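You operate a simulated robot arm through the tools that you are given. There is no shell and no other tool. Be economical: measure what you need, move in short steps, check, and stop when the job is done.

Carry out the task below with a simulated two-armed robot. There is one attempt and no reset: what you move stays moved.

TASK
Run the large print out and lay it in the grey box.
Fine: path lever to TRAY for the run and back to SORT after; push the print tray home. Where these are worked on the way, their far stop is far enough and under half their travel is too little: path lever, print tray.

The check looks at the end state, three seconds after you hand in, the way a careful person would. Anything else that was tipped, shoved, dropped, spilled or broken makes it a failure.

THE ROBOT
Two 7-joint arms with two-finger parallel grippers on one trunk, on a base that drives. Base frame: it is fixed to the floor where the robot stands at the start and does not move with it; the origin is under the middle of the robot, x ahead of it, y to its left, z up. Readings come in mm, degrees, newtons and seconds.
The left shoulder is at the start at [20, 170, 1178], the right one opposite. With the tool pointing down near the work surface each hand reaches from about 160 to 660 mm from the robot's upright axis, wherever it stands, measured 20 degrees to its own side. Places, roughly: dryer display [1300, 100, 1200]; green button [1200, 100, 1000]; grey box lid (25x19x2 cm) [1400, -2100, 800]; grey button [1300, 0, 1000]; heat knob [1300, 100, 1100]; heater switch [1200, 100, 1000]; inside of the grey box [1200, -2000, 800]; mode switch [1300, 0, 1000]; path lever [1300, 100, 900]; print tray [1300, 600, 1200]. Payload 3.8 kg a hand.
Tool frame (each hand has its own): the origin (TCP) lies between the finger pads and is the grasp point; the fingertips stand 30 mm ahead of it; z points along the fingers, y is the line along which they close. Largest opening 110 mm; finger width 20, thickness 10; the body of the gripper, 48 by 112 mm, starts 55 mm behind the TCP.
Orientation is told as [roll, pitch, yaw] about the base's x, y, z axes, in that order, counted from this pose: with the fingers straight down and closing along the base's y, the tool's x points along the base's -x, its y along +y and its z along -z.

THE INTERFACE
- The arms move only by the tool arm_command. It takes "left_deltas", "right_deltas" or both (then of equal length, played together; a hand with none holds still); each is a list of rows, each an object of numbers (a shift or turn left out is 0, a gripper value left out holds the last): "x", "y", "z": the shift along the tool's x, y, z in mm; "ax", "ay", "az": the turn, a rotation vector about the tool's x, y, z in degrees; "grip": the finger opening in mm, from 0 to 110. In form: [{"x": .., "y": .., "z": .., "ax": .., "ay": .., "az": .., "grip": ..}, ...]. A call has 1 to 20 rows; each row is the pose to reach, as a shift and turn from the pose commanded when the call began, along the tool's axes at that moment. Rows are played at 5 a second. More than 50 mm and 8.6 degrees between two rows, or a gripper value outside its range, and nothing of the call is played. A pose out of reach is approached as far as the arm can. The call stops where the force on the tool passes 40 N (or 10 N more than at its start, if that is more) or the arm is blocked; 0.2 s more then pass. The fingers move at their own pace (about 72 mm/s each) and stop on an object; they squeeze with about 22 N. The grip force told is the motor's: it shows also when the fingers shut on nothing. Time passes only in rows, and 0.2 s behind the last, so rows that repeat a pose let the fingers close. It gives the time, the measured TCP pose, the force on the tool (base axes), the opening and the grip force at its end, in the units of the frame above (readings bear some noise), with the torque about the TCP (base axes, N m) and any sound that the robot's microphone picked up.
- Cameras (640 x 400 px; columns grow to the right, rows downward): "scene" is now at [106.4, 0.4, 1324.2]; the picture's right is [0.01, -1.00, 0.00], its down [-0.55, -0.01, -0.83] and it looks along [0.83, 0.01, -0.55] (base axes); focal length 284 px, centre (320, 200). "left" rides on the left gripper at [73, -17, -103] in its tool frame; the picture's right is [0.23, 0.97, 0.00], its down [-0.76, 0.18, -0.62] and it looks along [-0.61, 0.14, 0.78] (tool axes); focal length 222 px, centre (320, 200). "right" rides on the right gripper at [72, 17, -103] in its tool frame; the picture's right is [-0.23, 0.97, 0.00], its down [-0.76, -0.18, -0.62] and it looks along [-0.61, -0.14, 0.78] (tool axes); focal length 222 px, centre (320, 200). There is no depth. A picture from a camera that has moved, and an enlarged one, comes with that camera's place and axes in the base frame and with its lens. The place of the scene camera against the robot may be out by one fixed shift of up to 12 mm in any direction.
- capture(camera): a new picture of that camera. No time passes.
- move_column(by): slides the trunk up (or, below 0, down) by that many mm; the arms and the scene camera ride with it, the base frame stays. It gives what a move gives, with no picture.
- roll_base(legs): drives the robot by 1 to 6 legs, each [ahead, turn to the left] in mm and degrees, along the robot's own axes; the way and the turn of a leg run together, so that a leg with both is an arc; at most 1500 mm and 180 degrees a leg. The arms and the cameras ride along, it lands a little off, and it stops where it bumps. It gives what a move gives.
- aim_head(pan, tilt): turns the head with the scene camera to pan (to the left, within 80 degrees either way) and tilt (down, from -29 to 69), counted from straight ahead of the robot. It gives what a move gives.
- inspect(camera, box): a new picture of the part [left, top, right, bottom] of that camera's present view, enlarged. No time passes.
- finish_job(): hands the job in; it is judged then, once.

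Work in short steps. Places have to be worked out from the pictures, the camera data and where the tool is seen: move nearer, look again, correct. Check each grasp and each placing, and mend what went wrong. You have 120 turns and 92 pictures in all, those below and enlarged ones among them. Open the grippers and draw the arms clear of the work before you hand the job in, unless the task says otherwise.

The tools are called after "Emit:" by a JSON object that holds its "name" and its "arguments". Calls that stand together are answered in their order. arm_command: Moves the arms, as the interface text tells. Its arguments: {"type":"object","properties":{"left_deltas":{"type":"array","items":{"type":"object","properties":{"x":{"type":"number"},"y":{"type":"number"},"z":{"type":"number"},"ax":{"type":"number"},"ay":{"type":"number"},"az":{"type":"number"},"grip":{"type":"number"}}}},"right_deltas":{"type":"array","items":{"type":"object","properties":{"x":{"type":"number"},"y":{"type":"number"},"z":{"type":"number"},"ax":{"type":"number"},"ay":{"type":"number"},"az":{"type":"number"},"grip":{"type":"number"}}}}},"required":[]} The other tools are called the same way: move_column (by) slides the trunk up or down; roll_base (legs) drives the base; aim_head (pan, tilt) turns the head that bears the scene camera; capture (camera) takes a picture; inspect (camera, box) takes an enlarged picture of a part of a camera's view; finish_job () hands the job in.

At the start:

```text
time: 0.0
left_eef_pos: [330.0, 135.6, 1011.6]
left_orientation: [0.0, 0.0, 0.2]
left_force: [1.1, -0.5, -0.3]
left_wrist_torque: [0.0, -0.03, 0.01]
left_finger_gap: 110.3
left_grasp_force: 0.1
right_eef_pos: [379.1, -185.4, 1038.2]
right_orientation: [0.1, -0.1, -0.3]
right_force: [-0.5, 0.5, -0.1]
right_wrist_torque: [0.03, 0.02, 0.03]
right_finger_gap: 109.9
right_grasp_force: 0.0
trunk travel left (down, up): [-275.0, 295.0]
robot x, y, heading: [2.1, -0.7, 0.0]
head pan, tilt: [0.6, 33.7]
```

scene: 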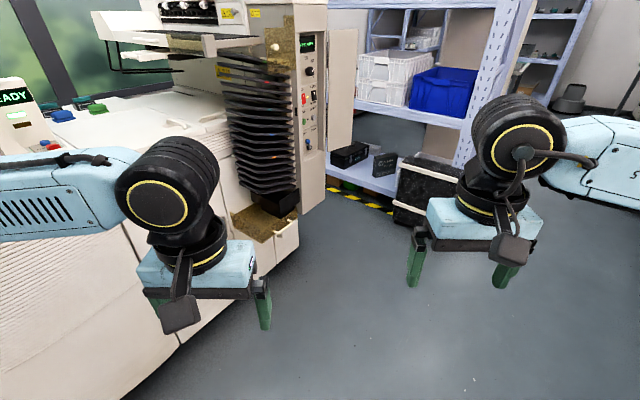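
right: 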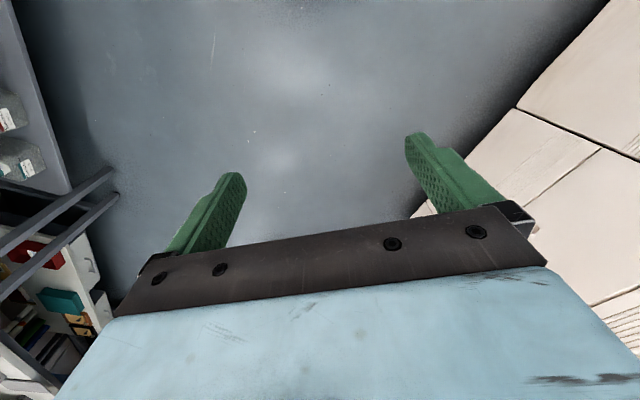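
left: 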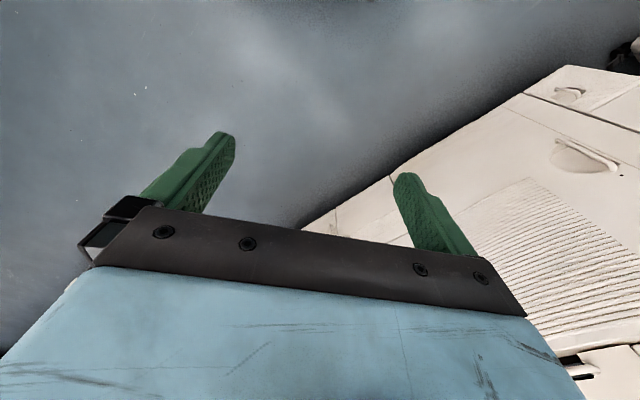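

The machine with its panel is ahead-left; I look closer at the panel and the upper part, with the head raised.

Emit:
{"name": "inspect", "arguments": {"camera": "scene", "box": [200, 0, 360, 240]}}

Emit:
{"name": "aim_head", "arguments": {"pan": 20, "tilt": 5}}

Emit:
{"name": "capture", "arguments": {"camera": "scene"}}

```text
1.67 times, centred on (280, 120) of scene
camera zoom: at [106.4, 0.4, 1324.2], right [0.01, -1.0, 0.0], down [-0.55, -0.01, -0.83], along [0.83, 0.01, -0.55], focal length 472 px, centre (387, 333)
```

zoom: 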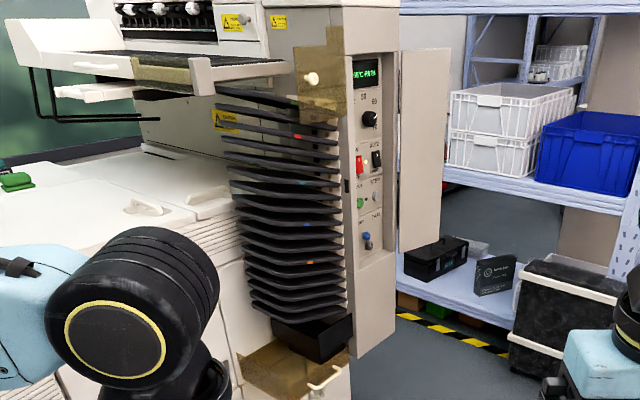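

```text
time: 0.9
left_eef_pos: [330.1, 135.4, 1011.4]
left_orientation: [0.1, 0.0, 0.1]
left_force: [0.3, 0.1, -0.1]
left_wrist_torque: [-0.03, -0.05, 0.01]
left_finger_gap: 109.7
left_grasp_force: 0.1
right_eef_pos: [378.2, -186.0, 1039.7]
right_orientation: [0.1, 0.0, 0.0]
right_force: [0.1, -0.3, -0.6]
right_wrist_torque: [0.03, -0.02, -0.03]
right_finger_gap: 110.1
right_grasp_force: 0.1
trunk travel left (down, up): [-275.0, 295.0]
robot x, y, heading: [-0.8, 2.4, 0.1]
head pan, tilt: [20.0, 5.0]
```

```text
87 pictures are left
camera scene: at [104.1, 30.8, 1370.3], right [0.34, -0.94, 0.0], down [-0.08, -0.03, -1.0], along [0.94, 0.34, -0.09], focal length 284 px, centre (320, 200)
```

scene: 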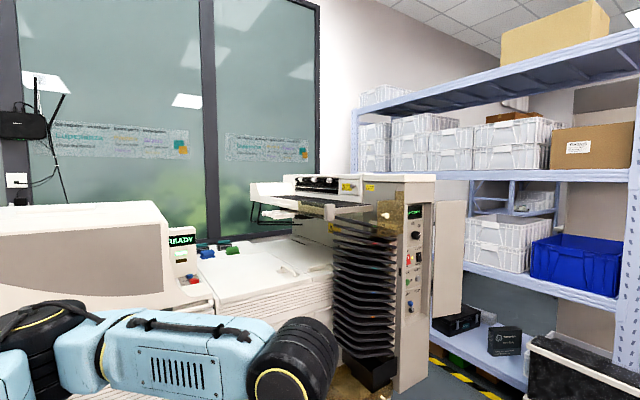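

I zoom on the machine's panel and top tray.

Emit:
{"name": "inspect", "arguments": {"camera": "scene", "box": [385, 190, 465, 320]}}

Emit:
{"name": "inspect", "arguments": {"camera": "scene", "box": [240, 165, 400, 265]}}

```text
3.08 times, centred on (425, 255) of scene
camera zoom: at [104.1, 30.8, 1370.3], right [0.34, -0.94, 0.0], down [-0.08, -0.03, -1.0], along [0.94, 0.34, -0.09], focal length 872 px, centre (-3, 31)
```

zoom: 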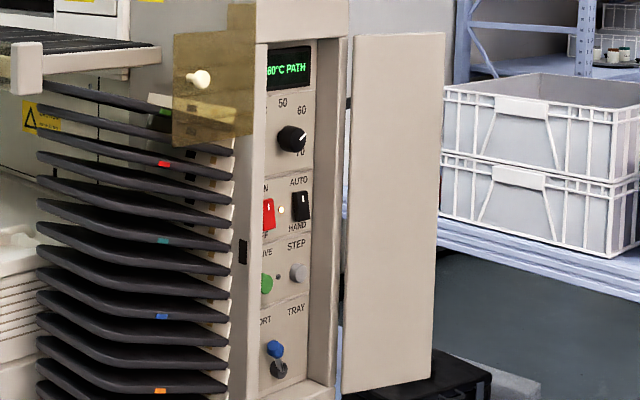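

```text
4.00 times, centred on (320, 215) of scene
camera zoom: at [104.1, 30.8, 1370.3], right [0.34, -0.94, 0.0], down [-0.08, -0.03, -1.0], along [0.94, 0.34, -0.09], focal length 1134 px, centre (320, 140)
```

zoom: 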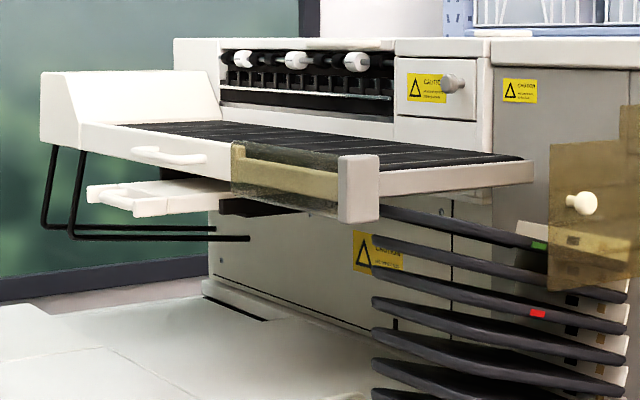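

The panel is recessed and seen obliquely. I look to the right for the grey box, and wider left.

Emit:
{"name": "aim_head", "arguments": {"pan": -55, "tilt": 12}}

Emit:
{"name": "capture", "arguments": {"camera": "scene"}}

```text
time: 2.4
left_eef_pos: [329.0, 135.8, 1011.8]
left_orientation: [0.0, 0.0, 0.1]
left_force: [0.7, 0.5, -0.1]
left_wrist_torque: [0.01, 0.01, 0.0]
left_finger_gap: 110.1
left_grasp_force: 0.0
right_eef_pos: [377.5, -185.5, 1039.2]
right_orientation: [0.1, 0.1, -0.2]
right_force: [0.7, -0.2, -0.6]
right_wrist_torque: [-0.02, 0.01, 0.0]
right_finger_gap: 110.0
right_grasp_force: 0.0
trunk travel left (down, up): [-275.0, 295.0]
robot x, y, heading: [1.9, -3.0, 0.0]
head pan, tilt: [-55.0, 12.0]
```

```text
84 pictures are left
camera scene: at [71.2, -76.9, 1359.1], right [-0.82, -0.57, 0.0], down [-0.12, 0.17, -0.98], along [0.56, -0.8, -0.21], focal length 284 px, centre (320, 200)
```

scene: 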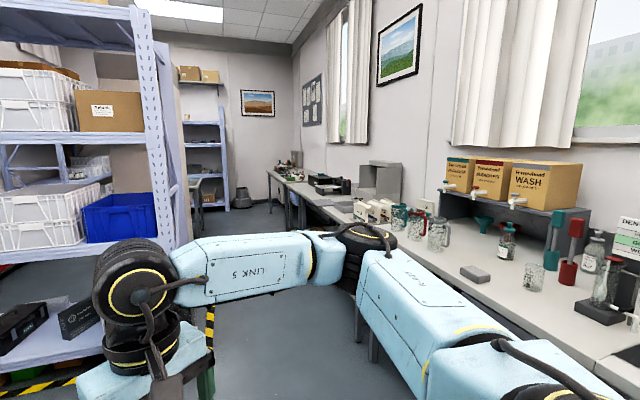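

I zoom where the grey box should be.

Emit:
{"name": "inspect", "arguments": {"camera": "scene", "box": [270, 140, 430, 250]}}

```text
3.64 times, centred on (350, 195) of scene
camera zoom: at [71.2, -76.9, 1359.1], right [-0.82, -0.57, 0.0], down [-0.12, 0.17, -0.98], along [0.56, -0.8, -0.21], focal length 1031 px, centre (211, 218)
```

zoom: 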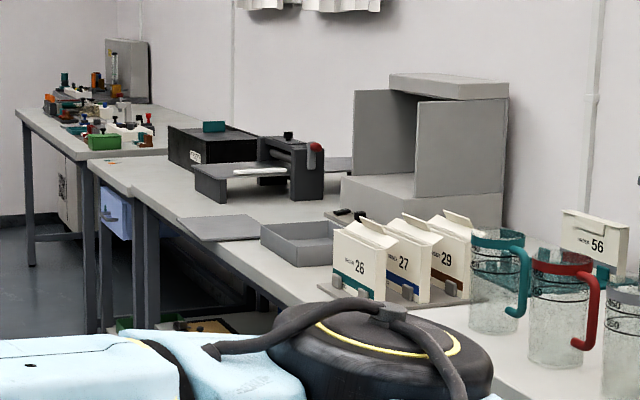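

The machine seems yawed so its panel faces roughly (-0.6,-0.8). I drive round to stand in front of the panel and face it.

Emit:
{"name": "roll_base", "arguments": {"legs": [[0, -32], [790, 0], [0, 85]]}}

Emit:
{"name": "aim_head", "arguments": {"pan": 0, "tilt": 20}}

Emit:
{"name": "capture", "arguments": {"camera": "scene"}}

```text
time: 11.9
left_eef_pos: [750.7, -70.6, 1011.5]
left_orientation: [0.0, 0.0, 54.9]
left_force: [-1.3, -0.4, -0.5]
left_wrist_torque: [-0.01, 0.0, 0.0]
left_finger_gap: 109.9
left_grasp_force: 0.1
right_eef_pos: [1040.1, -215.1, 1039.2]
right_orientation: [0.1, -0.1, 54.8]
right_force: [-0.3, -0.4, 0.0]
right_wrist_torque: [0.01, 0.01, 0.01]
right_finger_gap: 110.0
right_grasp_force: 0.1
trunk travel left (down, up): [-275.0, 295.0]
robot x, y, heading: [669.0, -418.9, 55.0]
head pan, tilt: [-55.0, 12.0]
```

```text
time: 13.1
left_eef_pos: [749.4, -70.9, 1011.4]
left_orientation: [0.1, 0.0, 55.0]
left_force: [0.5, -0.1, 0.3]
left_wrist_torque: [0.01, -0.03, 0.02]
left_finger_gap: 110.1
left_grasp_force: 0.1
right_eef_pos: [1039.4, -215.6, 1037.8]
right_orientation: [0.2, 0.0, 54.8]
right_force: [-0.3, -0.4, -0.5]
right_wrist_torque: [-0.02, 0.04, -0.02]
right_finger_gap: 110.0
right_grasp_force: 0.0
trunk travel left (down, up): [-275.0, 295.0]
robot x, y, heading: [669.8, -422.8, 54.8]
head pan, tilt: [0.0, 20.0]
```

```text
82 pictures are left
camera scene: at [733.4, -326.3, 1346.0], right [0.82, -0.58, 0.0], down [-0.2, -0.28, -0.94], along [0.54, 0.77, -0.34], focal length 284 px, centre (320, 200)
```

scene: 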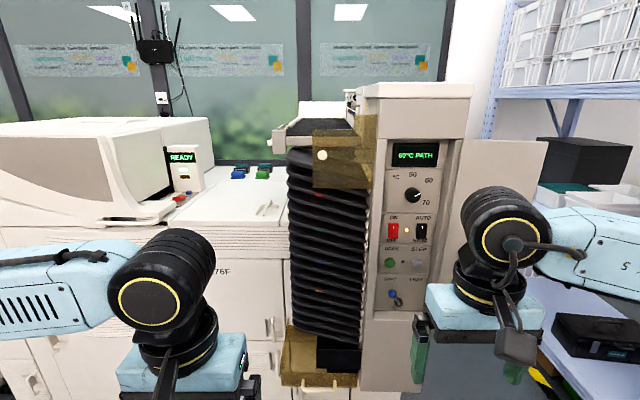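

Now I see the panel frontally; zoom to read it.

Emit:
{"name": "inspect", "arguments": {"camera": "scene", "box": [370, 135, 466, 325]}}

Emit:
{"name": "inspect", "arguments": {"camera": "scene", "box": [260, 80, 400, 200]}}

```text
2.11 times, centred on (418, 230) of scene
camera zoom: at [733.4, -326.3, 1346.0], right [0.82, -0.58, 0.0], down [-0.2, -0.28, -0.94], along [0.54, 0.77, -0.34], focal length 597 px, centre (114, 137)
```

zoom: 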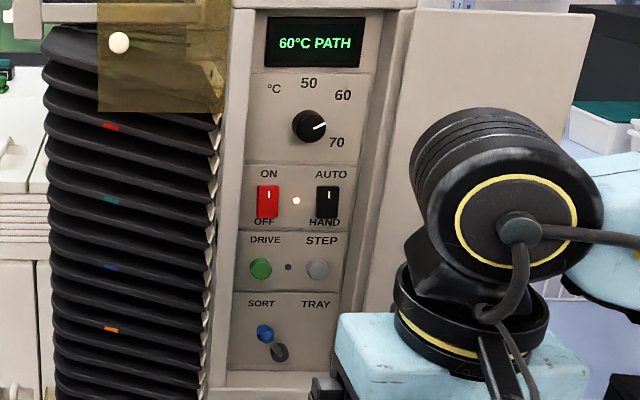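

```text
3.33 times, centred on (330, 140) of scene
camera zoom: at [733.4, -326.3, 1346.0], right [0.82, -0.58, 0.0], down [-0.2, -0.28, -0.94], along [0.54, 0.77, -0.34], focal length 945 px, centre (287, 400)
```

zoom: 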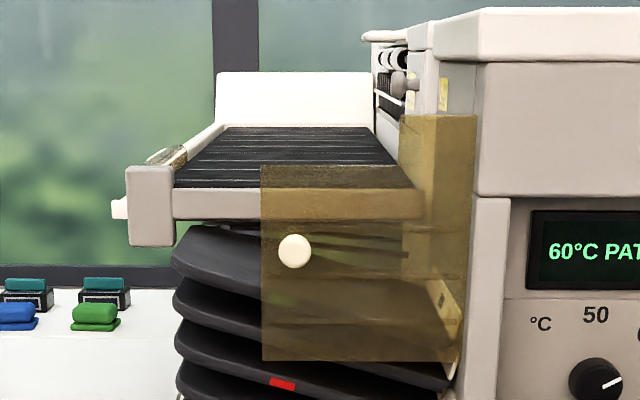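

Panel reads "60°C PATH"; lever at SORT. The panel is square to my heading (~55°). I turn the right hand to point forward and close its fingers for pushing.

Emit:
{"name": "arm_command", "arguments": {"right_deltas": [{"ay": -8.2, "grip": 0}, {"ay": -16.4}, {"ay": -24.6}, {"ay": -32.8}, {"ay": -41}, {"ay": -49.2}, {"ay": -57.4}, {"ay": -65.6}, {"ay": -73.8}, {"ay": -82}, {"ay": -90}]}}

Emit:
{"name": "capture", "arguments": {"camera": "scene"}}

Emit:
{"name": "capture", "arguments": {"camera": "right"}}

```text
time: 15.5
left_eef_pos: [749.5, -72.7, 1011.8]
left_orientation: [0.0, 0.0, 54.9]
left_force: [1.0, -0.2, -0.1]
left_wrist_torque: [0.03, 0.0, -0.02]
left_finger_gap: 110.0
left_grasp_force: 0.0
right_eef_pos: [1001.5, -162.3, 1068.6]
right_orientation: [75.2, -89.5, -21.3]
right_force: [-3.5, -0.3, -2.0]
right_wrist_torque: [0.07, -0.07, -0.14]
right_finger_gap: 0.0
right_grasp_force: 22.0
right hand out of reach, approached as far as the arm can: row 5, 6, 7, 8, 9, 10, 11
trunk travel left (down, up): [-275.0, 295.0]
robot x, y, heading: [671.2, -417.8, 54.8]
head pan, tilt: [0.0, 20.0]
```

```text
79 pictures are left
camera scene: at [733.1, -326.7, 1346.1], right [0.82, -0.57, 0.0], down [-0.2, -0.28, -0.94], along [0.54, 0.77, -0.34], focal length 284 px, centre (320, 200)
```

scene: 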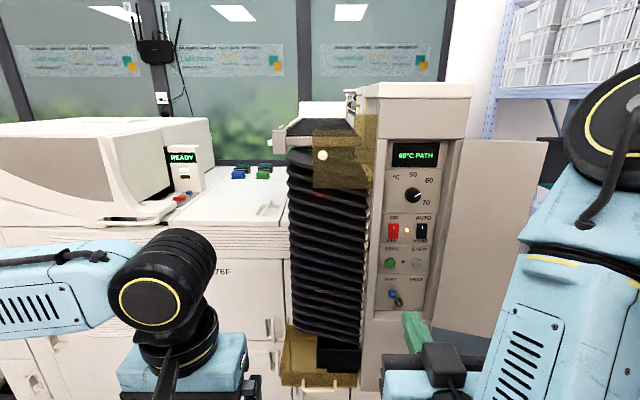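

```text
78 pictures are left
camera right: at [927.0, -236.0, 995.1], right [-0.79, 0.57, 0.23], down [-0.22, -0.61, 0.76], along [0.58, 0.55, 0.6], focal length 222 px, centre (320, 200)
```

right: 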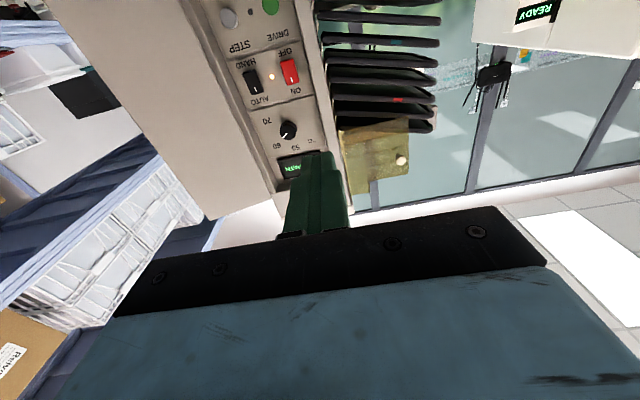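

The hand now points forward (camera beneath). I lower the trunk 150 mm and drive 100 mm closer for better reach.

Emit:
{"name": "move_column", "arguments": {"by": -150}}

Emit:
{"name": "roll_base", "arguments": {"legs": [[100, 0]]}}

Emit:
{"name": "arm_command", "arguments": {"right_deltas": [{"x": 0, "y": 0, "z": 20}, {"x": 0, "y": 0, "z": 40}]}}

Emit:
{"name": "capture", "arguments": {"camera": "scene"}}

Emit:
{"name": "capture", "arguments": {"camera": "right"}}

```text
time: 17.3
left_eef_pos: [749.4, -71.6, 861.1]
left_orientation: [0.0, 0.0, 55.0]
left_force: [0.7, 0.2, 0.0]
left_wrist_torque: [0.02, -0.01, -0.02]
left_finger_gap: 109.8
left_grasp_force: 0.1
right_eef_pos: [999.2, -161.2, 917.0]
right_orientation: [16.8, -89.8, 37.6]
right_force: [-0.6, 0.7, 0.2]
right_wrist_torque: [0.01, -0.04, 0.03]
right_finger_gap: 0.0
right_grasp_force: 22.0
trunk travel left (down, up): [-125.0, 445.0]
robot x, y, heading: [672.3, -420.5, 54.6]
head pan, tilt: [0.0, 20.0]
```

```text
time: 18.4
left_eef_pos: [806.3, 12.0, 860.0]
left_orientation: [0.0, 0.0, 54.8]
left_force: [0.0, 0.3, 0.0]
left_wrist_torque: [0.0, 0.01, -0.01]
left_finger_gap: 110.0
left_grasp_force: 0.0
right_eef_pos: [1056.7, -80.1, 917.5]
right_orientation: [13.0, -89.7, 41.5]
right_force: [0.0, -0.3, -0.3]
right_wrist_torque: [-0.02, -0.03, -0.03]
right_finger_gap: 0.0
right_grasp_force: 21.9
trunk travel left (down, up): [-125.0, 445.0]
robot x, y, heading: [727.6, -341.2, 54.8]
head pan, tilt: [0.0, 20.0]
```

```text
time: 19.0
left_eef_pos: [807.0, 11.0, 862.2]
left_orientation: [-0.1, -0.1, 55.0]
left_force: [0.4, 0.3, 0.3]
left_wrist_torque: [0.02, 0.0, 0.0]
left_finger_gap: 110.0
left_grasp_force: 0.1
right_eef_pos: [1069.0, -45.7, 923.8]
right_orientation: [6.6, -89.5, 47.5]
right_force: [-0.2, 0.5, 0.0]
right_wrist_torque: [0.02, 0.02, 0.02]
right_finger_gap: 0.1
right_grasp_force: 22.2
right hand out of reach, approached as far as the arm can: row 1, 2
trunk travel left (down, up): [-125.0, 445.0]
robot x, y, heading: [724.1, -336.9, 54.6]
head pan, tilt: [0.0, 20.0]
```

```text
77 pictures are left
camera scene: at [790.7, -244.7, 1196.0], right [0.82, -0.58, 0.0], down [-0.2, -0.28, -0.94], along [0.54, 0.77, -0.34], focal length 284 px, centre (320, 200)
```

scene: 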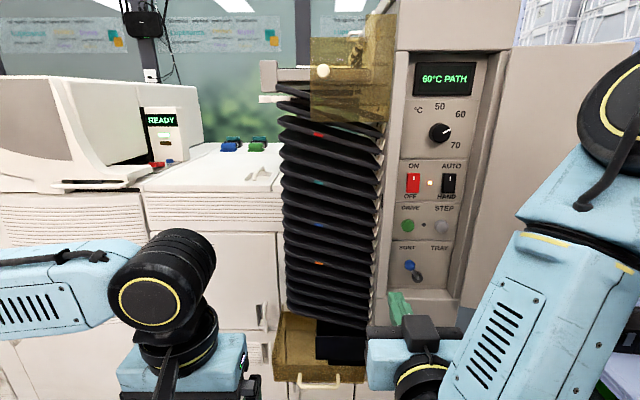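

```text
76 pictures are left
camera right: at [995.7, -119.6, 849.5], right [-0.79, 0.57, 0.23], down [-0.22, -0.61, 0.77], along [0.57, 0.55, 0.6], focal length 222 px, centre (320, 200)
```

right: 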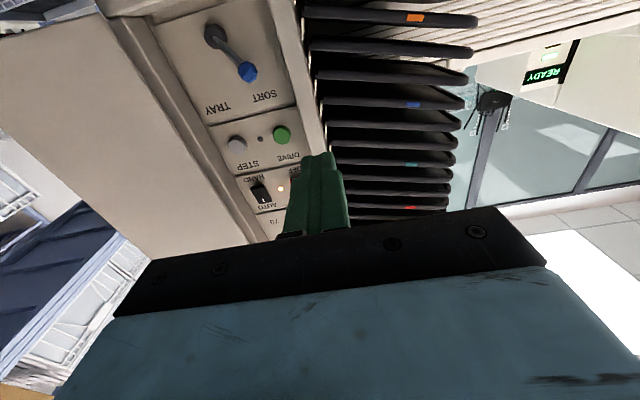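

Triangulating, the lever knob is at about (1240,66,866), lateral 975 / depth 768 in panel coordinates. I move the right hand forward with fingers slightly open to see where it settles.

Emit:
{"name": "arm_command", "arguments": {"right_deltas": [{"z": 25, "grip": 34}, {"z": 50}, {"z": 75}, {"z": 100}, {"z": 100}]}}

```text
time: 20.2
left_eef_pos: [807.3, 11.0, 861.1]
left_orientation: [0.0, 0.0, 54.8]
left_force: [-1.2, -0.5, -0.1]
left_wrist_torque: [-0.02, 0.0, -0.01]
left_finger_gap: 109.8
left_grasp_force: 0.0
right_eef_pos: [1104.3, 44.3, 936.4]
right_orientation: [9.3, -89.7, 44.9]
right_force: [-0.3, 0.4, -0.3]
right_wrist_torque: [0.03, 0.01, -0.02]
right_finger_gap: 34.1
right_grasp_force: 0.1
right hand out of reach, approached as far as the arm can: row 1, 2, 3, 4, 5
trunk travel left (down, up): [-125.0, 445.0]
robot x, y, heading: [730.7, -334.3, 55.0]
head pan, tilt: [0.0, 20.0]
```

The arm seems limited with a fully level hand. I tip the fingers 30° downward and see whether it becomes reachable.

Emit:
{"name": "arm_command", "arguments": {"right_deltas": [{"ay": 8}, {"ay": 16}, {"ay": 24}, {"ay": 32}, {"ay": 32}]}}

```text
time: 21.4
left_eef_pos: [807.2, 10.0, 861.4]
left_orientation: [0.0, 0.0, 54.9]
left_force: [-0.4, 0.2, -1.5]
left_wrist_torque: [-0.01, 0.01, 0.0]
left_finger_gap: 110.3
left_grasp_force: 0.0
right_eef_pos: [1104.6, 45.5, 935.2]
right_orientation: [0.2, -57.7, 54.1]
right_force: [-0.2, -0.1, -0.6]
right_wrist_torque: [0.01, -0.01, 0.0]
right_finger_gap: 34.0
right_grasp_force: 0.0
trunk travel left (down, up): [-125.0, 445.0]
robot x, y, heading: [725.4, -337.3, 54.8]
head pan, tilt: [0.0, 20.0]
```

That is reachable. I go to a stand-off in front of the lever knob, fingers 34 mm apart.

Emit:
{"name": "arm_command", "arguments": {"right_deltas": [{"x": 1.5, "y": -25, "z": 9}, {"x": 3, "y": -50, "z": 18}, {"x": 4.5, "y": -75, "z": 27}, {"x": 6, "y": -99, "z": 36}, {"x": 6, "y": -99, "z": 36}]}}

Emit:
{"name": "capture", "arguments": {"camera": "right"}}

Emit:
{"name": "inspect", "arguments": {"camera": "scene", "box": [360, 200, 480, 320]}}

```text
time: 22.6
left_eef_pos: [807.8, 10.0, 860.1]
left_orientation: [0.0, 0.0, 54.9]
left_force: [0.2, 0.1, -0.1]
left_wrist_torque: [0.0, 0.01, 0.0]
left_finger_gap: 110.0
left_grasp_force: 0.0
right_eef_pos: [1199.0, 9.3, 910.1]
right_orientation: [0.0, -57.6, 54.3]
right_force: [-0.5, 0.6, 0.1]
right_wrist_torque: [0.01, 0.03, 0.0]
right_finger_gap: 34.1
right_grasp_force: 0.1
trunk travel left (down, up): [-125.0, 445.0]
robot x, y, heading: [730.5, -339.2, 55.0]
head pan, tilt: [0.0, 20.0]
```

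```text
75 pictures are left
camera right: at [1113.6, -83.2, 902.8], right [-0.72, 0.67, 0.19], down [0.08, -0.2, 0.98], along [0.69, 0.72, 0.1], focal length 222 px, centre (320, 200)
```

right: 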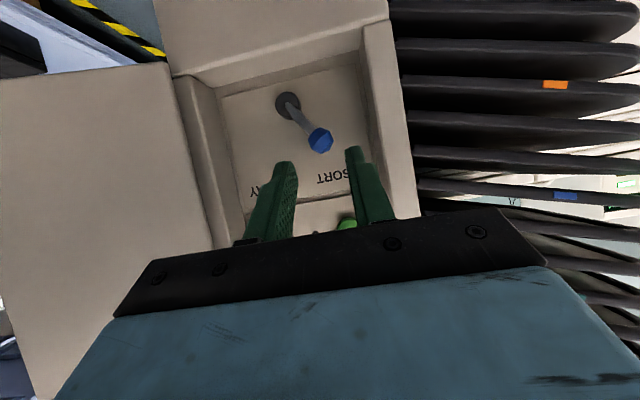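

```text
3.33 times, centred on (420, 260) of scene
camera zoom: at [790.5, -244.7, 1196.1], right [0.82, -0.58, 0.0], down [-0.2, -0.28, -0.94], along [0.54, 0.77, -0.34], focal length 945 px, centre (-13, 0)
```

zoom: 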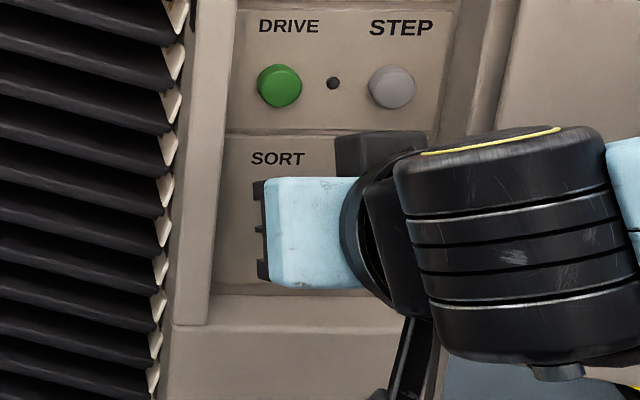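

The knob measures (1241,65,870), in line between the fingers. I advance ~66 mm along the fingers.

Emit:
{"name": "arm_command", "arguments": {"right_deltas": [{"z": 20}, {"z": 40}, {"z": 55}, {"z": 66}]}}

Emit:
{"name": "capture", "arguments": {"camera": "right"}}

```text
time: 23.6
left_eef_pos: [806.3, 9.1, 862.8]
left_orientation: [0.1, 0.0, 54.9]
left_force: [0.1, -0.5, 0.9]
left_wrist_torque: [-0.03, 0.02, -0.01]
left_finger_gap: 110.0
left_grasp_force: 0.0
right_eef_pos: [1232.8, 53.2, 877.3]
right_orientation: [0.2, -58.1, 54.3]
right_force: [-6.4, -11.5, 7.7]
right_wrist_torque: [-0.05, -0.31, -0.3]
right_finger_gap: 35.4
right_grasp_force: 1.7
trunk travel left (down, up): [-125.0, 445.0]
robot x, y, heading: [726.0, -338.5, 55.3]
head pan, tilt: [0.0, 20.0]
```

```text
73 pictures are left
camera right: at [1145.3, -39.4, 869.1], right [-0.72, 0.67, 0.19], down [0.07, -0.21, 0.98], along [0.69, 0.72, 0.1], focal length 222 px, centre (320, 200)
```

right: 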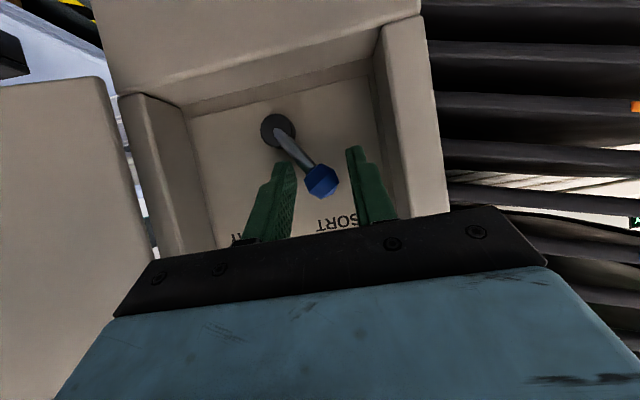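

Light contact (~14 N); I back off 6 mm and then push the knob rightward with a slight rise along its arc.

Emit:
{"name": "arm_command", "arguments": {"right_deltas": [{"z": -7}, {"z": -7, "y": -10, "x": -4}, {"z": -7, "y": -22, "x": -7}, {"z": -7, "y": -34, "x": -9}, {"z": -7, "y": -46, "x": -9}, {"z": -7, "y": -58, "x": -7}, {"z": -7, "y": -70, "x": -4}, {"z": -7, "y": -80, "x": 0}]}}

Emit:
{"name": "capture", "arguments": {"camera": "right"}}

Emit:
{"name": "inspect", "arguments": {"camera": "scene", "box": [380, 40, 500, 300]}}

```text
time: 25.3
left_eef_pos: [806.1, 9.8, 861.3]
left_orientation: [0.0, 0.1, 55.0]
left_force: [0.6, -0.5, 0.3]
left_wrist_torque: [0.01, 0.01, 0.03]
left_finger_gap: 110.1
left_grasp_force: 0.0
right_eef_pos: [1277.0, 19.5, 886.1]
right_orientation: [1.1, -58.5, 55.4]
right_force: [-10.4, 3.3, 2.6]
right_wrist_torque: [0.2, 0.12, 0.16]
right_finger_gap: 39.5
right_grasp_force: 5.1
trunk travel left (down, up): [-125.0, 445.0]
robot x, y, heading: [726.8, -337.4, 55.1]
head pan, tilt: [0.0, 20.0]
stopped in row 8 (right hand): the force on the tool passed its limit at 46 N (the readings are from after the stop); the commanded pose is now the measured one
```

```text
72 pictures are left
camera right: at [1194.0, -77.2, 877.7], right [-0.74, 0.64, 0.2], down [0.08, -0.22, 0.97], along [0.66, 0.74, 0.11], focal length 222 px, centre (320, 200)
```

right: 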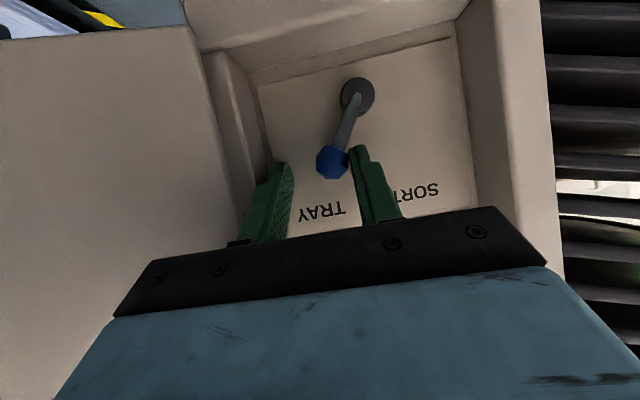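

```text
1.54 times, centred on (440, 170) of scene
camera zoom: at [789.8, -244.7, 1196.1], right [0.82, -0.57, 0.0], down [-0.2, -0.28, -0.94], along [0.54, 0.77, -0.34], focal length 436 px, centre (135, 246)
```

zoom: 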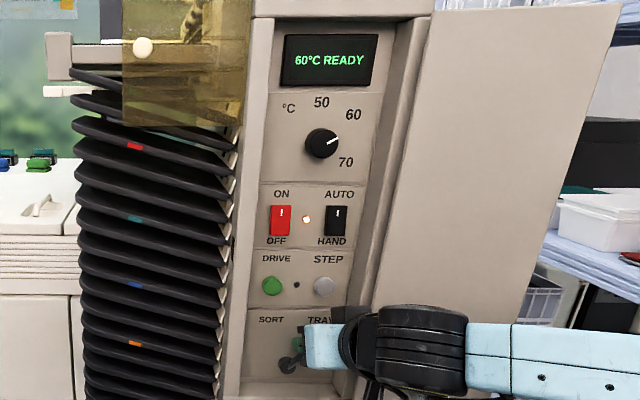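

Display says READY; lever leans to TRAY against its stop. I back the hand out, open nothing, and then go look at the tray before running.

Emit:
{"name": "arm_command", "arguments": {"right_deltas": [{"y": -3}, {"y": -3, "z": -40}, {"y": -3, "z": -80}, {"y": -3, "z": -120}, {"y": -3, "z": -160}]}}

Emit:
{"name": "move_column", "arguments": {"by": 400}}

Emit:
{"name": "aim_head", "arguments": {"pan": 15, "tilt": 25}}

Emit:
{"name": "capture", "arguments": {"camera": "scene"}}

```text
time: 26.5
left_eef_pos: [807.2, 12.3, 861.1]
left_orientation: [-0.1, 0.0, 55.0]
left_force: [0.1, -0.2, -0.2]
left_wrist_torque: [0.02, -0.01, -0.03]
left_finger_gap: 109.9
left_grasp_force: 0.0
right_eef_pos: [1208.3, -99.4, 967.9]
right_orientation: [0.7, -58.3, 55.1]
right_force: [0.1, -0.4, 0.5]
right_wrist_torque: [0.01, -0.03, -0.03]
right_finger_gap: 34.0
right_grasp_force: 0.1
trunk travel left (down, up): [-125.0, 445.0]
robot x, y, heading: [727.7, -335.3, 54.9]
head pan, tilt: [0.0, 20.0]
```

```text
time: 30.4
left_eef_pos: [807.5, 10.5, 1261.0]
left_orientation: [0.0, 0.0, 55.0]
left_force: [0.1, 0.4, 0.5]
left_wrist_torque: [-0.01, 0.02, 0.01]
left_finger_gap: 109.9
left_grasp_force: 0.1
right_eef_pos: [1207.1, -97.0, 1367.9]
right_orientation: [1.0, -58.3, 55.1]
right_force: [-0.7, 0.1, -0.2]
right_wrist_torque: [-0.02, 0.0, -0.02]
right_finger_gap: 33.9
right_grasp_force: 0.0
trunk travel left (down, up): [-525.0, 45.0]
robot x, y, heading: [726.5, -337.5, 54.9]
head pan, tilt: [0.0, 20.0]
```

```text
time: 31.1
left_eef_pos: [805.7, 11.2, 1261.0]
left_orientation: [0.0, 0.0, 55.0]
left_force: [0.1, -1.2, -0.4]
left_wrist_torque: [0.02, -0.04, 0.0]
left_finger_gap: 109.9
left_grasp_force: 0.0
right_eef_pos: [1207.6, -98.6, 1368.7]
right_orientation: [0.9, -58.3, 55.1]
right_force: [0.2, -0.8, -0.6]
right_wrist_torque: [0.02, -0.03, 0.02]
right_finger_gap: 33.9
right_grasp_force: 0.0
trunk travel left (down, up): [-525.0, 45.0]
robot x, y, heading: [728.6, -341.8, 54.7]
head pan, tilt: [15.0, 25.0]
```

```text
70 pictures are left
camera scene: at [768.3, -234.0, 1588.0], right [0.94, -0.34, 0.0], down [-0.14, -0.4, -0.91], along [0.31, 0.85, -0.42], focal length 284 px, centre (320, 200)
```

scene: 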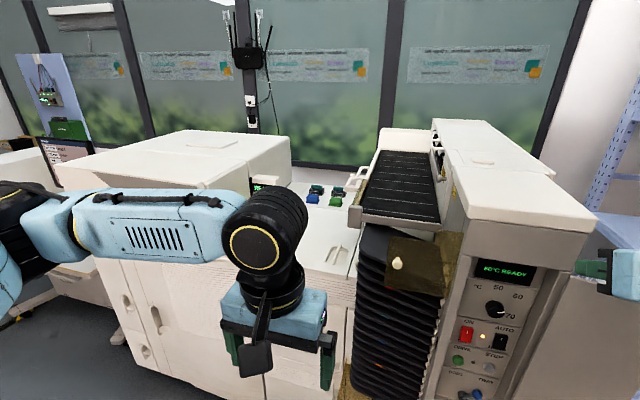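

I zoom on the belt and tray.

Emit:
{"name": "inspect", "arguments": {"camera": "scene", "box": [330, 110, 480, 240]}}

```text
3.08 times, centred on (405, 175) of scene
camera zoom: at [768.3, -234.0, 1588.0], right [0.94, -0.34, 0.0], down [-0.14, -0.4, -0.91], along [0.31, 0.85, -0.42], focal length 872 px, centre (58, 277)
```

zoom: 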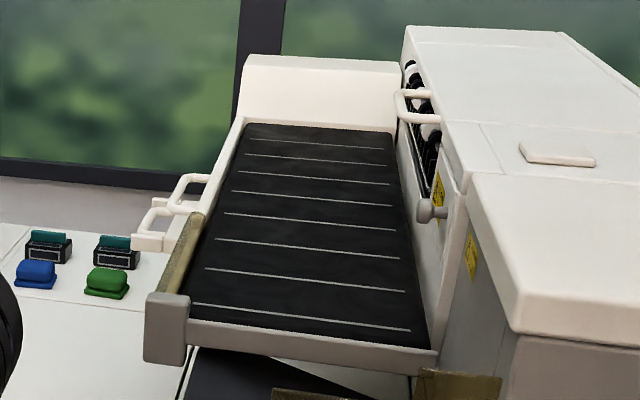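

I want a better view of the print tray. I retract the right hand a bit, then reposition the base to the left along the machine.

Emit:
{"name": "arm_command", "arguments": {"right_deltas": [{"x": 20, "z": -32}, {"x": 40, "z": -64}, {"x": 60, "z": -96}]}}

Emit:
{"name": "roll_base", "arguments": {"legs": [[0, 35], [400, 0], [0, -35]]}}

Emit:
{"name": "capture", "arguments": {"camera": "scene"}}

```text
time: 31.9
left_eef_pos: [806.5, 11.4, 1261.4]
left_orientation: [0.1, 0.0, 55.0]
left_force: [-0.4, -0.1, -0.2]
left_wrist_torque: [0.0, 0.02, 0.02]
left_finger_gap: 110.0
left_grasp_force: 0.0
right_eef_pos: [1186.1, -141.7, 1384.3]
right_orientation: [0.8, -58.3, 55.1]
right_force: [-0.2, -0.1, 0.6]
right_wrist_torque: [0.0, 0.01, -0.02]
right_finger_gap: 34.2
right_grasp_force: 0.1
right hand out of reach, approached as far as the arm can: row 2, 3
trunk travel left (down, up): [-525.0, 45.0]
robot x, y, heading: [727.7, -336.7, 54.9]
head pan, tilt: [15.0, 25.0]
```

```text
time: 37.8
left_eef_pos: [796.6, 409.0, 1261.2]
left_orientation: [-0.1, 0.1, 56.1]
left_force: [0.7, -1.3, -0.1]
left_wrist_torque: [0.05, 0.01, -0.03]
left_finger_gap: 109.9
left_grasp_force: 0.0
right_eef_pos: [1179.6, 263.1, 1385.0]
right_orientation: [0.8, -58.3, 56.3]
right_force: [0.0, 0.6, 0.0]
right_wrist_torque: [-0.01, 0.01, -0.01]
right_finger_gap: 34.1
right_grasp_force: 0.0
trunk travel left (down, up): [-525.0, 45.0]
robot x, y, heading: [726.4, 59.4, 56.2]
head pan, tilt: [15.0, 25.0]
```

```text
68 pictures are left
camera scene: at [761.4, 163.1, 1587.8], right [0.95, -0.32, 0.0], down [-0.14, -0.4, -0.91], along [0.29, 0.86, -0.42], focal length 284 px, centre (320, 200)
```

scene: 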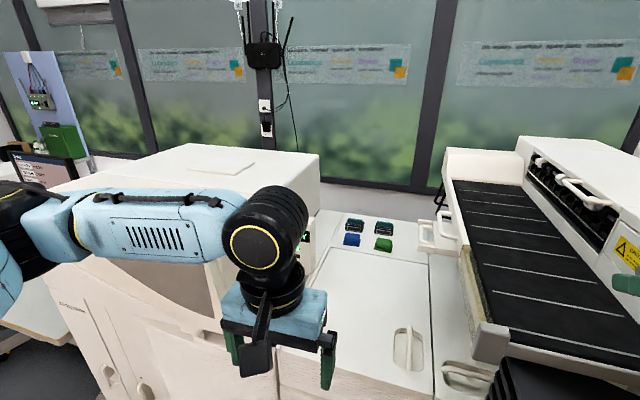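

I lower the trunk 150 mm and look right at the tray region.

Emit:
{"name": "move_column", "arguments": {"by": -150}}

Emit:
{"name": "aim_head", "arguments": {"pan": -12, "tilt": 22}}

Emit:
{"name": "capture", "arguments": {"camera": "scene"}}

Emit:
{"name": "inspect", "arguments": {"camera": "scene", "box": [180, 60, 420, 210]}}

```text
time: 38.7
left_eef_pos: [794.7, 407.1, 1185.2]
left_orientation: [-0.1, 0.0, 56.1]
left_force: [0.6, -0.3, -0.4]
left_wrist_torque: [0.0, -0.03, 0.01]
left_finger_gap: 109.9
left_grasp_force: 0.1
right_eef_pos: [1179.6, 261.2, 1315.2]
right_orientation: [1.1, -59.2, 56.0]
right_force: [-0.5, -0.4, 16.6]
right_wrist_torque: [-1.75, 1.42, -0.06]
right_finger_gap: 33.6
right_grasp_force: 0.1
trunk travel left (down, up): [-450.0, 120.0]
robot x, y, heading: [724.1, 59.1, 56.1]
head pan, tilt: [15.0, 25.0]
stopped: the force on the tool passed its limit at 79 N (the readings are from after the stop); the commanded pose is now the measured one
```

```text
time: 39.6
left_eef_pos: [794.7, 407.6, 1186.3]
left_orientation: [0.0, 0.1, 56.1]
left_force: [0.3, -0.9, 0.3]
left_wrist_torque: [0.0, 0.0, -0.01]
left_finger_gap: 110.1
left_grasp_force: 0.1
right_eef_pos: [1179.2, 260.8, 1315.6]
right_orientation: [1.0, -59.1, 56.0]
right_force: [2.0, -1.2, 20.4]
right_wrist_torque: [-2.23, 1.73, 0.25]
right_finger_gap: 33.8
right_grasp_force: 0.0
trunk travel left (down, up): [-450.0, 120.0]
robot x, y, heading: [728.2, 56.4, 56.0]
head pan, tilt: [-12.0, 22.0]
```

```text
67 pictures are left
camera scene: at [798.1, 139.0, 1517.6], right [0.7, -0.72, 0.0], down [-0.27, -0.26, -0.93], along [0.67, 0.65, -0.37], focal length 284 px, centre (320, 200)
```

scene: 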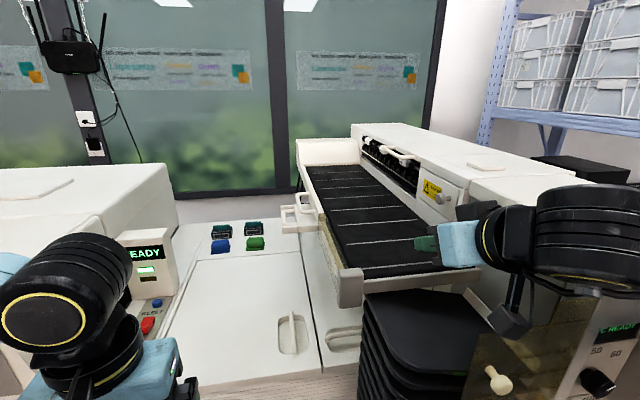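

```text
2.67 times, centred on (300, 135) of scene
camera zoom: at [798.1, 139.0, 1517.6], right [0.7, -0.72, 0.0], down [-0.27, -0.26, -0.93], along [0.67, 0.65, -0.37], focal length 756 px, centre (373, 373)
```

zoom: 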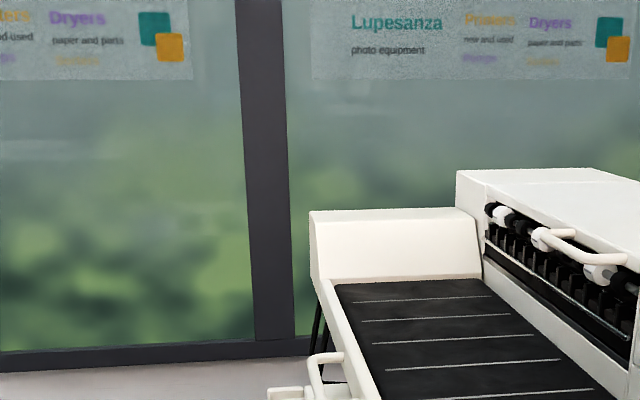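

The right hand came down on the belt's rail. I raise the trunk right away and check for damage.

Emit:
{"name": "move_column", "arguments": {"by": 90}}

Emit:
{"name": "capture", "arguments": {"camera": "scene"}}

Emit:
{"name": "capture", "arguments": {"camera": "right"}}

```text
time: 40.9
left_eef_pos: [797.4, 408.9, 1276.6]
left_orientation: [0.0, 0.0, 56.1]
left_force: [0.5, 0.7, -0.5]
left_wrist_torque: [0.02, 0.03, -0.05]
left_finger_gap: 109.9
left_grasp_force: 0.1
right_eef_pos: [1180.1, 262.4, 1403.3]
right_orientation: [1.1, -58.9, 56.0]
right_force: [0.6, 0.4, 0.5]
right_wrist_torque: [0.01, 0.0, -0.01]
right_finger_gap: 33.8
right_grasp_force: 0.0
trunk travel left (down, up): [-540.0, 30.0]
robot x, y, heading: [725.0, 57.8, 56.1]
head pan, tilt: [-12.0, 22.0]
```

```text
65 pictures are left
camera scene: at [799.3, 139.6, 1607.3], right [0.7, -0.72, 0.0], down [-0.27, -0.26, -0.93], along [0.67, 0.65, -0.37], focal length 284 px, centre (320, 200)
```

scene: 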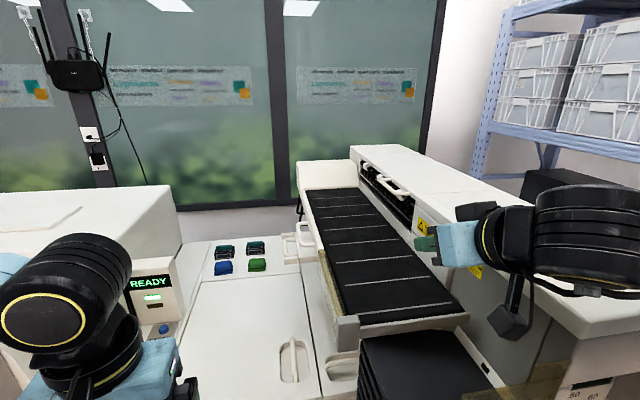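

```text
64 pictures are left
camera right: at [1097.7, 165.4, 1394.6], right [-0.75, 0.63, 0.2], down [0.08, -0.22, 0.97], along [0.66, 0.75, 0.11], focal length 222 px, centre (320, 200)
```

right: 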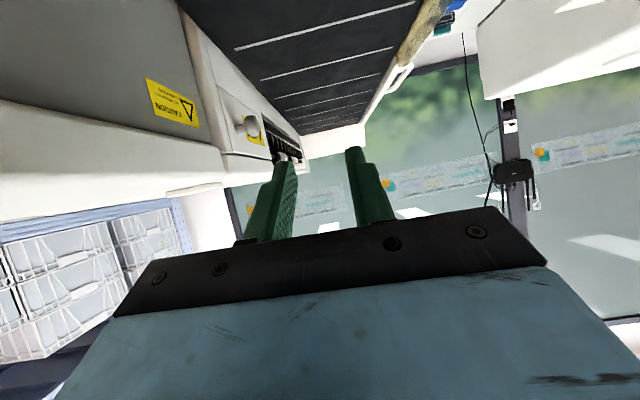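

Nothing appears displaced. Zoom on the two handles for measuring.

Emit:
{"name": "inspect", "arguments": {"camera": "scene", "box": [260, 190, 370, 270]}}

```text
5.00 times, centred on (315, 230) of scene
camera zoom: at [799.3, 139.6, 1607.3], right [0.7, -0.72, 0.0], down [-0.27, -0.26, -0.93], along [0.67, 0.65, -0.37], focal length 1417 px, centre (345, 50)
```

zoom: 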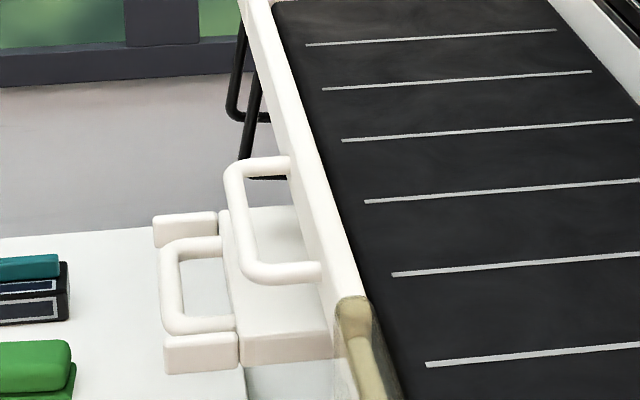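

I'll run the print and see where it lands. Drive back to the panel stance (reverse of the last route).

Emit:
{"name": "roll_base", "arguments": {"legs": [[0, 35], [-400, 0], [0, -36]]}}

Emit:
{"name": "move_column", "arguments": {"by": -380}}

Emit:
{"name": "aim_head", "arguments": {"pan": 0, "tilt": 20}}

Emit:
{"name": "capture", "arguments": {"camera": "scene"}}

Emit:
{"name": "capture", "arguments": {"camera": "right"}}

```text
time: 46.8
left_eef_pos: [811.4, 5.2, 1275.4]
left_orientation: [0.0, 0.0, 54.2]
left_force: [-0.7, 0.6, -0.3]
left_wrist_torque: [0.02, 0.03, 0.0]
left_finger_gap: 110.0
left_grasp_force: 0.1
right_eef_pos: [1190.0, -155.3, 1404.3]
right_orientation: [1.0, -58.9, 54.1]
right_force: [0.2, -0.6, -0.2]
right_wrist_torque: [-0.02, -0.02, 0.0]
right_finger_gap: 33.9
right_grasp_force: 0.0
trunk travel left (down, up): [-540.0, 30.0]
robot x, y, heading: [727.1, -344.6, 54.3]
head pan, tilt: [-12.0, 22.0]
```

```text
time: 50.4
left_eef_pos: [810.8, 4.4, 896.8]
left_orientation: [-0.1, 0.0, 54.2]
left_force: [0.2, -0.4, -0.5]
left_wrist_torque: [0.0, 0.0, 0.02]
left_finger_gap: 109.8
left_grasp_force: 0.2
right_eef_pos: [1190.0, -154.8, 1024.9]
right_orientation: [1.0, -58.9, 54.2]
right_force: [0.4, 0.4, -0.2]
right_wrist_torque: [0.0, 0.0, 0.02]
right_finger_gap: 33.8
right_grasp_force: 0.1
trunk travel left (down, up): [-160.0, 410.0]
robot x, y, heading: [726.7, -343.5, 54.1]
head pan, tilt: [-12.0, 22.0]
```

```text
time: 51.2
left_eef_pos: [811.0, 5.1, 896.4]
left_orientation: [0.0, 0.1, 54.2]
left_force: [0.9, -0.2, -0.1]
left_wrist_torque: [0.03, 0.01, -0.04]
left_finger_gap: 110.3
left_grasp_force: 0.0
right_eef_pos: [1190.4, -154.5, 1024.6]
right_orientation: [1.0, -58.8, 54.2]
right_force: [0.2, -0.4, 0.4]
right_wrist_torque: [0.01, -0.01, -0.01]
right_finger_gap: 33.8
right_grasp_force: 0.0
trunk travel left (down, up): [-160.0, 410.0]
robot x, y, heading: [730.2, -344.6, 54.0]
head pan, tilt: [0.0, 20.0]
```

```text
62 pictures are left
camera scene: at [791.2, -251.2, 1230.7], right [0.81, -0.59, 0.0], down [-0.2, -0.28, -0.94], along [0.55, 0.76, -0.34], focal length 284 px, centre (320, 200)
```

scene: 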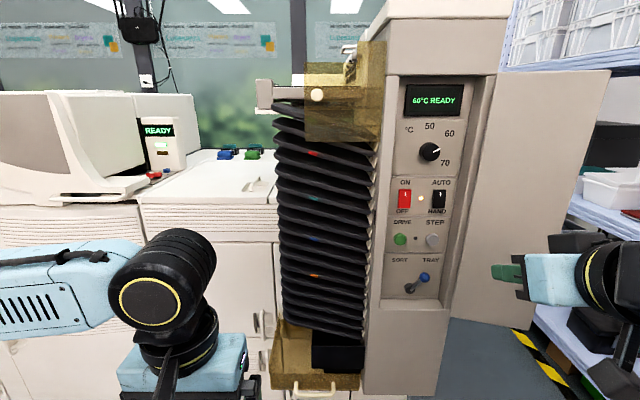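

```text
61 pictures are left
camera right: at [1104.6, -248.1, 1014.8], right [-0.73, 0.65, 0.2], down [0.07, -0.22, 0.97], along [0.68, 0.72, 0.12], focal length 222 px, centre (320, 200)
```

right: 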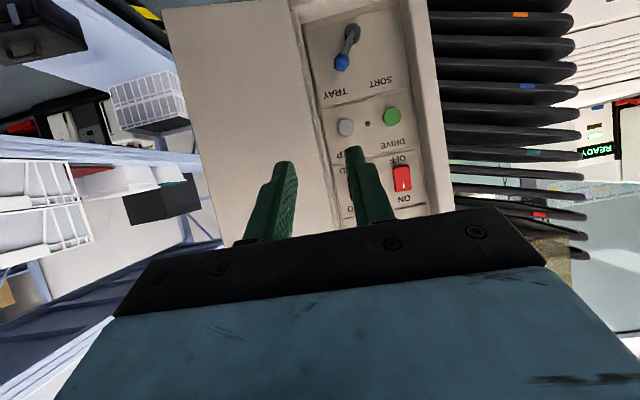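

Lever is at TRAY, READY shown, mode rocker at AUTO. Green button about (1243,86,950). I close the fingers and move to a stand-off before it.

Emit:
{"name": "arm_command", "arguments": {"right_deltas": [{"y": 24, "x": -7, "grip": 0}, {"y": 49, "x": -14, "z": 30}, {"y": 74, "x": -21, "z": 70}, {"y": 98, "x": -28, "z": 110}, {"y": 98, "x": -28, "z": 145}, {"y": 98, "x": -28, "z": 170}, {"y": 98, "x": -28, "z": 170}]}}

Emit:
{"name": "capture", "arguments": {"camera": "right"}}

```text
time: 52.8
left_eef_pos: [811.1, 3.9, 894.8]
left_orientation: [0.1, 0.0, 54.2]
left_force: [0.0, 0.6, -0.9]
left_wrist_torque: [0.0, 0.02, -0.03]
left_finger_gap: 109.9
left_grasp_force: 0.0
right_eef_pos: [1203.6, 34.3, 962.2]
right_orientation: [1.0, -59.1, 54.2]
right_force: [0.9, 0.0, -0.3]
right_wrist_torque: [-0.02, 0.0, 0.01]
right_finger_gap: 0.0
right_grasp_force: 22.0
trunk travel left (down, up): [-160.0, 410.0]
robot x, y, heading: [728.4, -342.5, 54.2]
head pan, tilt: [0.0, 20.0]
```

```text
60 pictures are left
camera right: at [1117.4, -59.8, 951.5], right [-0.73, 0.65, 0.2], down [0.07, -0.22, 0.97], along [0.68, 0.72, 0.12], focal length 222 px, centre (320, 200)
```

right: 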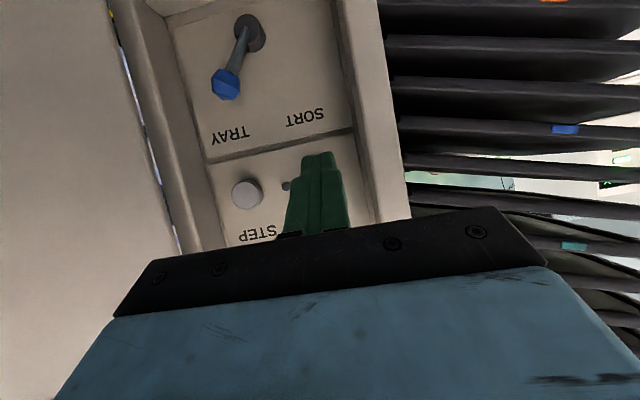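

The tip lines up with DRIVE. I press straight forward, watching for force, hold, then retract.

Emit:
{"name": "arm_command", "arguments": {"right_deltas": [{"x": -10.3, "z": 17}, {"x": -15.5, "z": 25.7}, {"x": -18, "z": 30}, {"x": -20.6, "z": 34}, {"x": -22.5, "z": 37.5}]}}

Emit:
{"name": "capture", "arguments": {"camera": "scene"}}

```text
time: 53.6
left_eef_pos: [810.5, 0.2, 897.0]
left_orientation: [0.0, -0.1, 54.2]
left_force: [0.2, 0.1, -0.1]
left_wrist_torque: [0.0, -0.02, 0.01]
left_finger_gap: 110.0
left_grasp_force: 0.1
right_eef_pos: [1218.9, 57.5, 961.1]
right_orientation: [1.0, -58.7, 54.3]
right_force: [-11.3, -21.2, 6.3]
right_wrist_torque: [-0.06, -0.09, -0.14]
right_finger_gap: 0.0
right_grasp_force: 21.7
trunk travel left (down, up): [-160.0, 410.0]
robot x, y, heading: [726.2, -342.5, 53.9]
head pan, tilt: [0.0, 20.0]
heard: click
stopped in row 4 (right hand): the force on the tool passed its limit at 45 N (the readings are from after the stop); the commanded pose is now the measured one
```

```text
59 pictures are left
camera scene: at [789.1, -255.1, 1231.1], right [0.81, -0.59, 0.0], down [-0.2, -0.27, -0.94], along [0.55, 0.76, -0.34], focal length 284 px, centre (320, 200)
```

scene: 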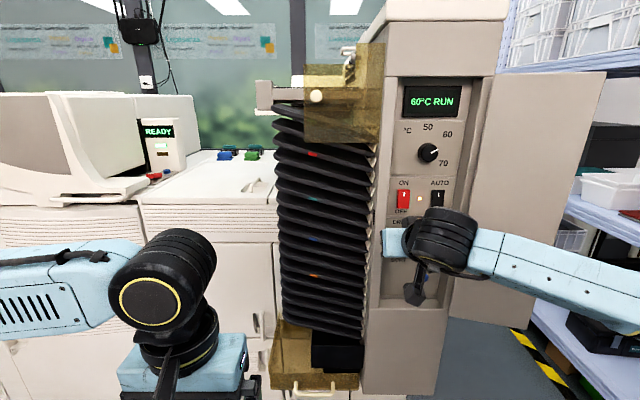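

Click heard and the display shows RUN. I withdraw the hand and let time pass.

Emit:
{"name": "arm_command", "arguments": {"right_deltas": [{"z": -30}, {"z": -70}, {"z": -110}, {"z": -150}, {"z": -150}, {"z": -150}, {"z": -150}, {"z": -150}, {"z": -150}, {"z": -150}, {"z": -150}, {"z": -150}, {"z": -150}, {"z": -150}, {"z": -150}, {"z": -150}]}}

Emit:
{"name": "move_column", "arguments": {"by": 380}}

Emit:
{"name": "aim_head", "arguments": {"pan": 10, "tilt": 25}}

Emit:
{"name": "capture", "arguments": {"camera": "scene"}}

```text
time: 57.0
left_eef_pos: [811.7, 3.1, 896.2]
left_orientation: [0.0, -0.1, 54.2]
left_force: [0.8, 0.1, 0.3]
left_wrist_torque: [0.02, 0.0, 0.01]
left_finger_gap: 109.6
left_grasp_force: 0.1
right_eef_pos: [1146.6, -46.0, 1037.1]
right_orientation: [1.0, -58.4, 54.4]
right_force: [-0.5, 0.4, 0.0]
right_wrist_torque: [0.02, 0.0, 0.01]
right_finger_gap: 0.1
right_grasp_force: 22.4
trunk travel left (down, up): [-160.0, 410.0]
robot x, y, heading: [727.9, -347.6, 54.2]
head pan, tilt: [0.0, 20.0]
```

```text
time: 60.7
left_eef_pos: [811.9, 2.7, 1275.0]
left_orientation: [0.0, 0.1, 54.1]
left_force: [0.0, -0.2, 1.0]
left_wrist_torque: [0.03, 0.01, -0.01]
left_finger_gap: 110.0
left_grasp_force: 0.0
right_eef_pos: [1147.8, -46.8, 1416.6]
right_orientation: [1.0, -58.4, 54.4]
right_force: [0.3, -0.4, 0.5]
right_wrist_torque: [0.0, 0.0, -0.04]
right_finger_gap: 0.0
right_grasp_force: 21.9
trunk travel left (down, up): [-540.0, 30.0]
robot x, y, heading: [727.8, -342.2, 54.1]
head pan, tilt: [0.0, 20.0]
```

```text
time: 61.4
left_eef_pos: [811.2, 4.3, 1275.1]
left_orientation: [0.0, 0.0, 54.2]
left_force: [-0.3, -0.5, -0.3]
left_wrist_torque: [0.01, -0.01, 0.01]
left_finger_gap: 109.7
left_grasp_force: 0.1
right_eef_pos: [1147.6, -45.7, 1416.2]
right_orientation: [0.9, -58.5, 54.4]
right_force: [0.8, 0.2, -0.1]
right_wrist_torque: [-0.01, 0.03, -0.04]
right_finger_gap: 0.0
right_grasp_force: 22.7
trunk travel left (down, up): [-540.0, 30.0]
robot x, y, heading: [731.8, -344.0, 54.0]
head pan, tilt: [10.0, 25.0]
```

```text
58 pictures are left
camera scene: at [776.6, -244.4, 1602.6], right [0.9, -0.44, 0.0], down [-0.18, -0.38, -0.91], along [0.4, 0.82, -0.42], focal length 284 px, centre (320, 200)
```

scene: 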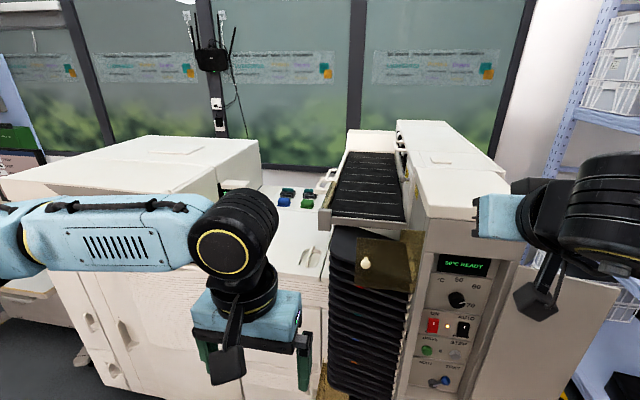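

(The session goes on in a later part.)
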